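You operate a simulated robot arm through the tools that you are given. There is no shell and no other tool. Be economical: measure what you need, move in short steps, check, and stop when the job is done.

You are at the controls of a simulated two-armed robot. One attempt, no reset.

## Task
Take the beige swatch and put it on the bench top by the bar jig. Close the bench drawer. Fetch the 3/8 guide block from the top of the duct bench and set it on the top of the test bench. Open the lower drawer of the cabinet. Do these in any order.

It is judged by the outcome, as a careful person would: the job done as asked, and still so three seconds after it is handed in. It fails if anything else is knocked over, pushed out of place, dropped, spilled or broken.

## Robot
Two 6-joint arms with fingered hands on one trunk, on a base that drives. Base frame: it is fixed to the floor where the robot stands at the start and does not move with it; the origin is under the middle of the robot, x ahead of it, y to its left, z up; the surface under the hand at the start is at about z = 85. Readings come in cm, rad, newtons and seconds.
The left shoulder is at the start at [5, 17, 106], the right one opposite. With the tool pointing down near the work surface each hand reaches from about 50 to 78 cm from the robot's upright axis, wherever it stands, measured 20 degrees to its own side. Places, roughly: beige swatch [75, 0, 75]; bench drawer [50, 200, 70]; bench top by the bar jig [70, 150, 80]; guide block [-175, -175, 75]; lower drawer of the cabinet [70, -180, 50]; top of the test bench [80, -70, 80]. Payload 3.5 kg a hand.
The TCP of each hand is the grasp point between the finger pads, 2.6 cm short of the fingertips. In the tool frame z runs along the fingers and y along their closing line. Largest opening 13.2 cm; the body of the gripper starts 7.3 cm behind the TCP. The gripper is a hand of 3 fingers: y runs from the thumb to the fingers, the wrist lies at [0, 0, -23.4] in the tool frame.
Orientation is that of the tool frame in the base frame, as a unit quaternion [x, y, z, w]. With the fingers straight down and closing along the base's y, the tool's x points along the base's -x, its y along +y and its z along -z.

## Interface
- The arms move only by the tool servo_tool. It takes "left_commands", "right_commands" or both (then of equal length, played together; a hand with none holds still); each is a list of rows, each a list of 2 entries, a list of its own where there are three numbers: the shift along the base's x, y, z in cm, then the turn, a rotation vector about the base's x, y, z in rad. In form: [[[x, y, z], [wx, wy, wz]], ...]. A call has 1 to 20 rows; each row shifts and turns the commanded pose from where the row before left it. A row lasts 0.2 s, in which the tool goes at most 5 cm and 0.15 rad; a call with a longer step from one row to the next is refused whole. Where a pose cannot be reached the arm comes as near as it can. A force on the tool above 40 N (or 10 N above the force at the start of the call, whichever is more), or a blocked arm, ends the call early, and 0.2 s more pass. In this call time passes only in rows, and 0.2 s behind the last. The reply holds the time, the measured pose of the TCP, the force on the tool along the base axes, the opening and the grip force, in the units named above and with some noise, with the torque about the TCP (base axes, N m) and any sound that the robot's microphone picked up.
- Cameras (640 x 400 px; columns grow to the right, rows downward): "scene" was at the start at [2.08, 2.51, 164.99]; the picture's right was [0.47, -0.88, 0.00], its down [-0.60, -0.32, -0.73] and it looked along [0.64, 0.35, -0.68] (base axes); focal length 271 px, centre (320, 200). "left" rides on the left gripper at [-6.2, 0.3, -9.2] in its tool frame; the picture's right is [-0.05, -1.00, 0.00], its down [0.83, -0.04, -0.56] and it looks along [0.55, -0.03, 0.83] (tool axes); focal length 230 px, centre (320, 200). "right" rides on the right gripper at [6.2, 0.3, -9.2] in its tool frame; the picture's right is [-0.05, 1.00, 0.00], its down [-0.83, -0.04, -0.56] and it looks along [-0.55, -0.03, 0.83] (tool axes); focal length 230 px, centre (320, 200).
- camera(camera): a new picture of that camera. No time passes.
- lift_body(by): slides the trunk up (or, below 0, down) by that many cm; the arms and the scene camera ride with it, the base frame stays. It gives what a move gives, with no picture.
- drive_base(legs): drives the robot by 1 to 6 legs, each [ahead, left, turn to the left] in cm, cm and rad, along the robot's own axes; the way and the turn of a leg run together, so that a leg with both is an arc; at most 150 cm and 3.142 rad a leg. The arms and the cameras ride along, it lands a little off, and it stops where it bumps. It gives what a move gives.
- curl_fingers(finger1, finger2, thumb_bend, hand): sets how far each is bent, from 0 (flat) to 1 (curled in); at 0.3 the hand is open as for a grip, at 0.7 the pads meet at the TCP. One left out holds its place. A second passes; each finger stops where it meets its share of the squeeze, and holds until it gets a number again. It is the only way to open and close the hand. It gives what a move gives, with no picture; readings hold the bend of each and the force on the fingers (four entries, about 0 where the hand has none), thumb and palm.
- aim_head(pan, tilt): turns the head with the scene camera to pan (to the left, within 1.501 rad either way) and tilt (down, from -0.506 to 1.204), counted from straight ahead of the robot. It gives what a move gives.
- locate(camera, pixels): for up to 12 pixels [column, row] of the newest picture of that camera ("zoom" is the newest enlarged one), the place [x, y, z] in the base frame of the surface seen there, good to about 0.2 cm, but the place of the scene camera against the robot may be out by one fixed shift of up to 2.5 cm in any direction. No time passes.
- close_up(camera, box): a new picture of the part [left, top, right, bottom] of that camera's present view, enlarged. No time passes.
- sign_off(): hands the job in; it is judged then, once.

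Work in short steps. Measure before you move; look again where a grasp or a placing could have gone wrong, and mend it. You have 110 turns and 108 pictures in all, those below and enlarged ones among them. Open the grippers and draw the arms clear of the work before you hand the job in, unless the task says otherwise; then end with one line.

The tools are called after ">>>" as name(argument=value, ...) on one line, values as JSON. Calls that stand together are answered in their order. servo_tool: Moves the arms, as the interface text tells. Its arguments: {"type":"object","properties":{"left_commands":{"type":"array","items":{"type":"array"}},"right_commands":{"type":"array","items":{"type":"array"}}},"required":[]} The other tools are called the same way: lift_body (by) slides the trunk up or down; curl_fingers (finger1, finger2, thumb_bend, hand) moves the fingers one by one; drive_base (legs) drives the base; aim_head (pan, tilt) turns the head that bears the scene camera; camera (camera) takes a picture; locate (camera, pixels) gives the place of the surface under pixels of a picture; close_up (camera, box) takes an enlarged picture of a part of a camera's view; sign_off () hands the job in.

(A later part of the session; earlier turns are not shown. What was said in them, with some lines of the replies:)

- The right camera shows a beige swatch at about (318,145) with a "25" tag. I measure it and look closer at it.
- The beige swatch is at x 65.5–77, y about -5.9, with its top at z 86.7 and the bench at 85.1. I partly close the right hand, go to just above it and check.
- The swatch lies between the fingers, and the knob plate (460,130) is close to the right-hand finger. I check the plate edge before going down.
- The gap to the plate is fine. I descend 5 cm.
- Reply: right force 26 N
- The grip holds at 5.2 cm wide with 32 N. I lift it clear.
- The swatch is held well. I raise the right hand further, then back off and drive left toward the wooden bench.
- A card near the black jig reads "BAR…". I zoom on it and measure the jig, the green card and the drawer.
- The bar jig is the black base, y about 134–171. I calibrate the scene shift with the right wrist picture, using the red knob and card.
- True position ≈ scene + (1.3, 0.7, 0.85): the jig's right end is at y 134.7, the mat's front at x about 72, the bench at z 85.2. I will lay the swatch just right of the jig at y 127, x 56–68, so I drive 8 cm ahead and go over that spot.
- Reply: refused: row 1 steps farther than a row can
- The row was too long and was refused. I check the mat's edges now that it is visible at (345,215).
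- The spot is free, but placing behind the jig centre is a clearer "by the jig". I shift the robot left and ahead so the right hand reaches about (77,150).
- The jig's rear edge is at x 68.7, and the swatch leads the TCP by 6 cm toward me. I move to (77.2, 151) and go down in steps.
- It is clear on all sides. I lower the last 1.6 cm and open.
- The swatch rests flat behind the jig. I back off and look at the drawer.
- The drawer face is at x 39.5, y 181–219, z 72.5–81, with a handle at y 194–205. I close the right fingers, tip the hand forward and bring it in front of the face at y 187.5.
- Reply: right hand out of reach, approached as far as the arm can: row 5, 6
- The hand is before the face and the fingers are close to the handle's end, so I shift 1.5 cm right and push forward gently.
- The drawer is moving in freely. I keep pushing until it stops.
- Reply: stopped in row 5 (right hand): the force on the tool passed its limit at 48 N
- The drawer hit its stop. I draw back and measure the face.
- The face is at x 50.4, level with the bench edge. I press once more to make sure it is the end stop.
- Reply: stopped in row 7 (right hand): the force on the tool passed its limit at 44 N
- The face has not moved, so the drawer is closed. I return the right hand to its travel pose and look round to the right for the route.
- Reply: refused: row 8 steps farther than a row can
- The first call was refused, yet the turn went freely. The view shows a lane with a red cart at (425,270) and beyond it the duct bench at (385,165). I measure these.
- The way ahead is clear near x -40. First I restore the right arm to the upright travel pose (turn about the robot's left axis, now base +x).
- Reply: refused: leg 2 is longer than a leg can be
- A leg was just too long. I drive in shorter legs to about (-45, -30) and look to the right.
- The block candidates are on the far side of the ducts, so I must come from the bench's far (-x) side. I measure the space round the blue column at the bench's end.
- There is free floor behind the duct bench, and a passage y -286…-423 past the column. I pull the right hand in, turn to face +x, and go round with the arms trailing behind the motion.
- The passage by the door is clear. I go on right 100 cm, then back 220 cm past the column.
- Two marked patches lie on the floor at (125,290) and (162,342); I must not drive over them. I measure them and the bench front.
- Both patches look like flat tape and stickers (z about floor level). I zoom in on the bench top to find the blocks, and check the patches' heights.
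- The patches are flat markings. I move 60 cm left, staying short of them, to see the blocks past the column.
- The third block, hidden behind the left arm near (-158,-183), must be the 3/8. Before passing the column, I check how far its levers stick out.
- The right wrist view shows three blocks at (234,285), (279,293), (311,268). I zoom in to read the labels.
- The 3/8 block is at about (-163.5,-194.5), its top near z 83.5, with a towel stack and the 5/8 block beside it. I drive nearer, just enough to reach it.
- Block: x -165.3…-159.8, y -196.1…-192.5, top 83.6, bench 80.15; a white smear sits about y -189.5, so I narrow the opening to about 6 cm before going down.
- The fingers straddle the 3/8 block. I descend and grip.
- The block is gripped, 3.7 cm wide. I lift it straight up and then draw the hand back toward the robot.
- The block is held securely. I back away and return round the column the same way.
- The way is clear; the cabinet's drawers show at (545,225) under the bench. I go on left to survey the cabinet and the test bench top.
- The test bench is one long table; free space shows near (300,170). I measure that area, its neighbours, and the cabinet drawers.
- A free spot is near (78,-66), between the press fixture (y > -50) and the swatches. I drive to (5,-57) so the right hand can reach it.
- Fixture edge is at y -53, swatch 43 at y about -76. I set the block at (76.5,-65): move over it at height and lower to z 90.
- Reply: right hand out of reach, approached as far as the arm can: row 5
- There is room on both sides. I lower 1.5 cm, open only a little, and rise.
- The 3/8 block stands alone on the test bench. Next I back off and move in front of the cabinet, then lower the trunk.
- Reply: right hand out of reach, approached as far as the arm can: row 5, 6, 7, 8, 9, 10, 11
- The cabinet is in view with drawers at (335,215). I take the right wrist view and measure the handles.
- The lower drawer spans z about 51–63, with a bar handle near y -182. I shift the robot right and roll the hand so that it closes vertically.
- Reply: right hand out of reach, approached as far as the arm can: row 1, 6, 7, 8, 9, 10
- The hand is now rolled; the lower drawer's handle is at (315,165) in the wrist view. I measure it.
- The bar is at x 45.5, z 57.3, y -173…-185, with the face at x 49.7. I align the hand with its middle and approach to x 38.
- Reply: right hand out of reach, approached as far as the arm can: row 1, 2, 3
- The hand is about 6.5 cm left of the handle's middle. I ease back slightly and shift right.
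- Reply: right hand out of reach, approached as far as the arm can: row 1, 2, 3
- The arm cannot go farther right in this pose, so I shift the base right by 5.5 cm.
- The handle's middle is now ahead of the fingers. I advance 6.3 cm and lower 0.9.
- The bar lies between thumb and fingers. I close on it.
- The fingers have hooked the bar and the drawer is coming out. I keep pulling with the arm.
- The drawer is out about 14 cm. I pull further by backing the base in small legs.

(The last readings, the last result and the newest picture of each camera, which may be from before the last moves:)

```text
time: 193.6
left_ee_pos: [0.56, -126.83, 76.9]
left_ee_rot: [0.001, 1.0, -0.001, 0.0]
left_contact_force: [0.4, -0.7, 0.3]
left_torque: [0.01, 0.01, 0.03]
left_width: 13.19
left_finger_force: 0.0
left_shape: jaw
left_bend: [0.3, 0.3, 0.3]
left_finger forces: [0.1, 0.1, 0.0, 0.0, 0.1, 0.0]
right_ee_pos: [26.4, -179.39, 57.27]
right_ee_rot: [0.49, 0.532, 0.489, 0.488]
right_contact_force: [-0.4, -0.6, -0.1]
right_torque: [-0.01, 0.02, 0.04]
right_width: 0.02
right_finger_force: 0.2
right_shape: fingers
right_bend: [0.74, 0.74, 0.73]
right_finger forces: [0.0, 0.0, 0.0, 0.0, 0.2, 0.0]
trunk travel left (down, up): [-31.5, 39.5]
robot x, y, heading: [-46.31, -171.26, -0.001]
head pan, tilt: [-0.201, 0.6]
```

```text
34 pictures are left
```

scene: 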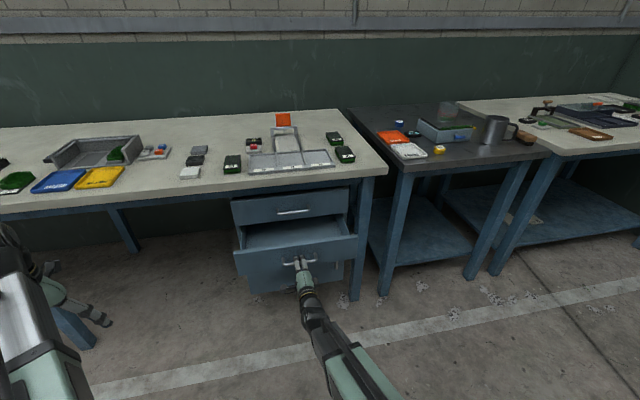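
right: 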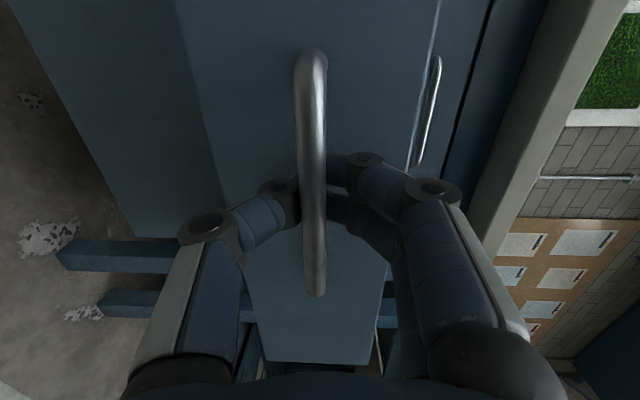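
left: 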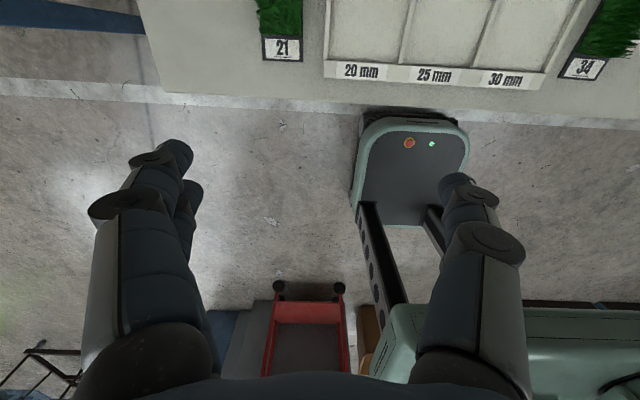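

>>> drive_base(legs=[[-5, 0, 0]])

>>> camera(camera="right")

>>> locate(camera="right", pixels=[[313, 130], [260, 100], [380, 90], [300, 330], [430, 110]])

```text
time: 194.5
left_ee_pos: [-4.32, -126.78, 76.97]
left_ee_rot: [0.0, 1.0, 0.0, 0.0]
left_contact_force: [0.7, 0.6, -0.5]
left_torque: [-0.03, 0.01, 0.0]
left_width: 13.18
left_finger_force: 0.1
left_shape: jaw
left_bend: [0.3, 0.3, 0.3]
left_finger forces: [0.0, 0.0, 0.0, 0.0, 0.0, 0.0]
right_ee_pos: [21.54, -179.43, 57.35]
right_ee_rot: [0.488, 0.533, 0.49, 0.487]
right_contact_force: [-0.3, -0.5, -1.6]
right_torque: [0.0, 0.03, -0.01]
right_width: 0.05
right_finger_force: 0.3
right_shape: fingers
right_bend: [0.74, 0.74, 0.73]
right_finger forces: [0.0, 0.0, 0.0, 0.0, 0.2, 0.0]
trunk travel left (down, up): [-31.5, 39.5]
robot x, y, heading: [-51.15, -171.53, -0.003]
head pan, tilt: [-0.201, 0.6]
```

```text
33 pictures are left
```

right: 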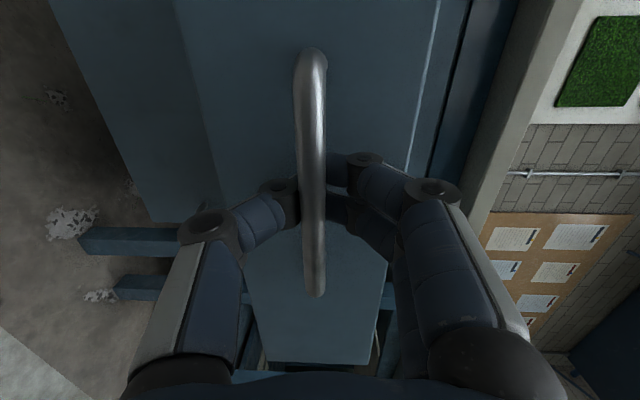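

```text
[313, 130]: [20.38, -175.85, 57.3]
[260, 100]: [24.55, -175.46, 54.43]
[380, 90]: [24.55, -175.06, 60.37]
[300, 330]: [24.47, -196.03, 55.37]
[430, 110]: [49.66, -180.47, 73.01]
```

The face is out 25 cm and still moving freely. One more small pull to find its end.

>>> drive_base(legs=[[-4, 0, 0]])

>>> camera(camera="right")

>>> locate(camera="right", pixels=[[313, 130], [260, 100], [380, 90]])

```text
time: 195.4
left_ee_pos: [-8.31, -126.81, 76.93]
left_ee_rot: [0.001, 1.0, 0.0, 0.001]
left_contact_force: [0.9, 0.3, -0.5]
left_torque: [0.04, 0.02, 0.05]
left_width: 13.19
left_finger_force: 0.0
left_shape: jaw
left_bend: [0.3, 0.3, 0.3]
left_finger forces: [0.0, 0.0, 0.0, 0.0, 0.0, 0.1]
right_ee_pos: [17.49, -179.53, 57.22]
right_ee_rot: [0.489, 0.533, 0.489, 0.487]
right_contact_force: [-0.1, -0.5, -0.6]
right_torque: [0.02, 0.01, -0.01]
right_width: 0.0
right_finger_force: 0.0
right_shape: fingers
right_bend: [0.74, 0.74, 0.73]
right_finger forces: [0.1, 0.1, 0.0, 0.1, 0.3, 0.0]
trunk travel left (down, up): [-31.5, 39.5]
robot x, y, heading: [-55.23, -171.22, -0.003]
head pan, tilt: [-0.201, 0.6]
```

```text
32 pictures are left
```

right: 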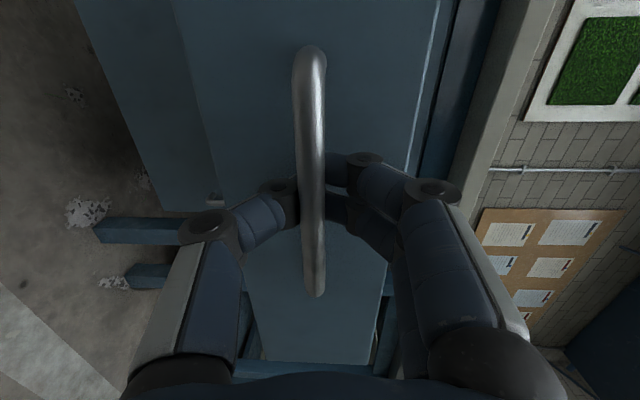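

```text
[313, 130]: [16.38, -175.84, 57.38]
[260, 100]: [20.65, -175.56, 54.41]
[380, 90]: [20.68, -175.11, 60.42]
```

The drawer is 29 cm open, which is plenty. I open the fingers and back the base away.

>>> curl_fingers(hand="right", finger1=0.45, finger2=0.45, thumb_bend=0.45)

>>> drive_base(legs=[[-20, 0, 0]])

>>> lift_body(by=36)

>>> aim_head(pan=0.2, tilt=0.5)

>>> camera(camera="scene")

```text
time: 196.4
left_ee_pos: [-8.36, -126.76, 77.04]
left_ee_rot: [0.001, 1.0, 0.0, 0.0]
left_contact_force: [-0.1, 1.0, -0.7]
left_torque: [-0.03, 0.01, 0.03]
left_width: 13.19
left_finger_force: 0.0
left_shape: jaw
left_bend: [0.3, 0.3, 0.3]
left_finger forces: [0.0, 0.0, 0.0, 0.0, 0.1, 0.0]
right_ee_pos: [17.46, -179.45, 57.35]
right_ee_rot: [0.489, 0.532, 0.49, 0.488]
right_contact_force: [-0.1, 0.4, 1.1]
right_torque: [-0.01, 0.01, -0.02]
right_width: 8.39
right_finger_force: 0.0
right_shape: fingers
right_bend: [0.45, 0.45, 0.45]
right_finger forces: [0.1, 0.1, 0.1, 0.0, 0.0, 0.0]
trunk travel left (down, up): [-31.5, 39.5]
robot x, y, heading: [-55.4, -171.35, -0.001]
head pan, tilt: [-0.201, 0.6]
```

```text
time: 198.0
left_ee_pos: [-29.1, -126.7, 76.97]
left_ee_rot: [-0.001, 1.0, 0.0, 0.0]
left_contact_force: [1.0, -0.5, -0.2]
left_torque: [-0.01, 0.0, 0.0]
left_width: 13.16
left_finger_force: 0.1
left_shape: jaw
left_bend: [0.3, 0.3, 0.3]
left_finger forces: [0.0, 0.1, 0.0, 0.0, 0.1, 0.0]
right_ee_pos: [-2.96, -179.36, 57.34]
right_ee_rot: [0.489, 0.532, 0.49, 0.487]
right_contact_force: [-1.0, 0.5, -1.0]
right_torque: [0.01, 0.01, 0.01]
right_width: 8.38
right_finger_force: 0.1
right_shape: fingers
right_bend: [0.45, 0.45, 0.45]
right_finger forces: [0.1, 0.1, 0.0, 0.1, 0.0, 0.1]
trunk travel left (down, up): [-31.5, 39.5]
robot x, y, heading: [-75.79, -171.23, -0.005]
head pan, tilt: [-0.201, 0.6]
```

```text
time: 201.5
left_ee_pos: [-29.11, -126.64, 113.02]
left_ee_rot: [-0.001, 1.0, 0.0, -0.001]
left_contact_force: [0.3, 1.2, 0.4]
left_torque: [0.04, 0.0, -0.02]
left_width: 13.18
left_finger_force: 0.1
left_shape: jaw
left_bend: [0.3, 0.3, 0.3]
left_finger forces: [0.0, 0.0, 0.1, 0.0, 0.0, 0.0]
right_ee_pos: [-3.17, -179.32, 93.33]
right_ee_rot: [0.489, 0.532, 0.49, 0.487]
right_contact_force: [0.1, -0.2, 0.4]
right_torque: [0.02, 0.01, -0.04]
right_width: 8.4
right_finger_force: 0.0
right_shape: fingers
right_bend: [0.45, 0.45, 0.45]
right_finger forces: [0.0, 0.0, 0.1, 0.0, 0.1, 0.1]
trunk travel left (down, up): [-67.5, 3.5]
robot x, y, heading: [-76.27, -171.39, 0.002]
head pan, tilt: [-0.201, 0.6]
```

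```text
time: 202.4
left_ee_pos: [-29.03, -126.62, 112.91]
left_ee_rot: [-0.001, 1.0, 0.0, 0.0]
left_contact_force: [-0.9, -0.6, -0.5]
left_torque: [-0.04, 0.01, 0.0]
left_width: 13.2
left_finger_force: 0.1
left_shape: jaw
left_bend: [0.3, 0.3, 0.3]
left_finger forces: [0.1, 0.1, 0.0, 0.0, 0.0, 0.0]
right_ee_pos: [-3.07, -179.29, 93.37]
right_ee_rot: [0.489, 0.532, 0.49, 0.488]
right_contact_force: [0.7, 0.4, -0.1]
right_torque: [-0.01, -0.02, 0.01]
right_width: 8.39
right_finger_force: 0.1
right_shape: fingers
right_bend: [0.45, 0.45, 0.45]
right_finger forces: [0.0, 0.0, 0.1, 0.0, 0.0, 0.1]
trunk travel left (down, up): [-67.5, 3.5]
robot x, y, heading: [-76.33, -171.41, 0.001]
head pan, tilt: [0.201, 0.499]
```

```text
31 pictures are left
```

scene: 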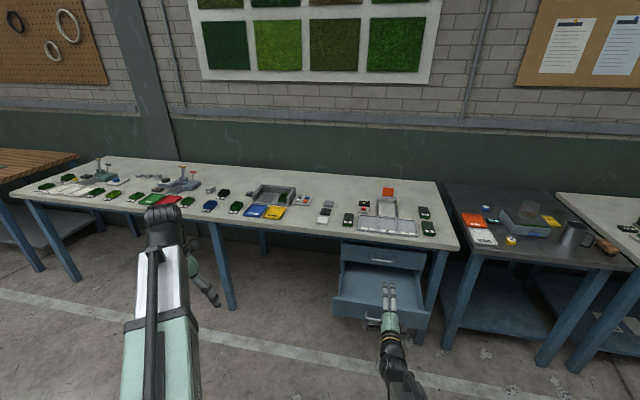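

The drawer stays open. I take a final zoomed look at the block and at the wooden bench.

>>> close_up(camera="scene", box=[160, 150, 300, 230])

>>> aim_head(pan=1.1, tilt=0.3)

>>> close_up(camera="scene", box=[200, 120, 440, 270])

```text
4.57 times, centred on (230, 190) of scene
```

zoom: 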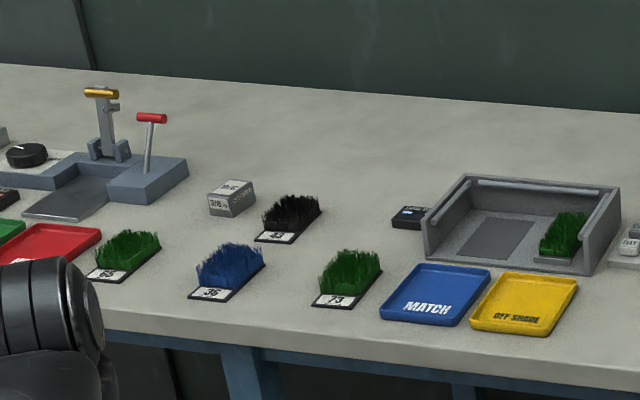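

```text
time: 203.6
left_ee_pos: [-29.04, -126.62, 112.95]
left_ee_rot: [-0.001, 1.0, 0.0, 0.0]
left_contact_force: [0.0, 1.1, 0.8]
left_torque: [0.01, 0.02, 0.01]
left_width: 13.19
left_finger_force: 0.1
left_shape: jaw
left_bend: [0.3, 0.3, 0.3]
left_finger forces: [0.0, 0.0, 0.0, 0.0, 0.0, 0.0]
right_ee_pos: [-3.2, -179.32, 93.3]
right_ee_rot: [0.489, 0.532, 0.49, 0.487]
right_contact_force: [0.2, -0.9, 0.6]
right_torque: [-0.01, 0.02, -0.02]
right_width: 8.39
right_finger_force: 0.0
right_shape: fingers
right_bend: [0.45, 0.45, 0.45]
right_finger forces: [0.1, 0.0, 0.0, 0.0, 0.0, 0.0]
trunk travel left (down, up): [-67.5, 3.5]
robot x, y, heading: [-75.62, -171.19, -0.001]
head pan, tilt: [1.1, 0.3]
```

```text
2.67 times, centred on (320, 195) of scene
```

zoom: 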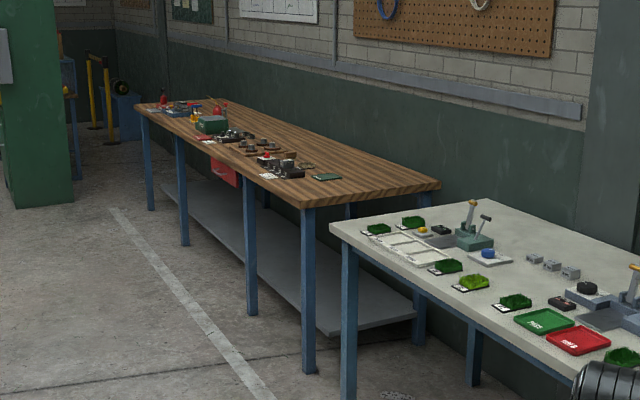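

The red drawer front shows at (222,172) in the zoom; I look closer to be sure it is still closed and the swatch is in place.

>>> close_up(camera="scene", box=[266, 165, 330, 205])

>>> locate(camera="zoom", pixels=[[160, 190], [180, 200], [200, 180], [300, 200], [360, 160]])

```text
10.00 times, centred on (298, 185) of scene
```

zoom: 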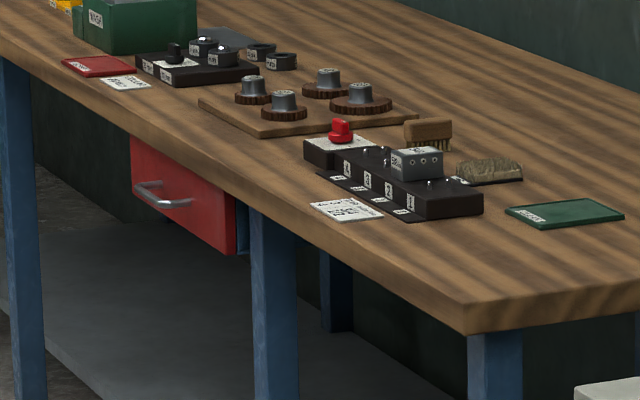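

```text
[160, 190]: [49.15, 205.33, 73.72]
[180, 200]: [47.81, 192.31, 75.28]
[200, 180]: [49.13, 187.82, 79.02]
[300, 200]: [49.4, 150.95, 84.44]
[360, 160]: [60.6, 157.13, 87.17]
```

The bench drawer is closed flush with the edge, the swatch lies behind the bar jig, the block stands on the test bench, and the lower drawer is open. The hands are open and clear of everything, so I hand in.

>>> sign_off()

```text
The job is handed in.
```

All four parts are done: the beige swatch lies behind the bar jig, the bench drawer is closed, the 3/8 guide block is on the test bench, and the cabinet's lower drawer is open about 29 cm.
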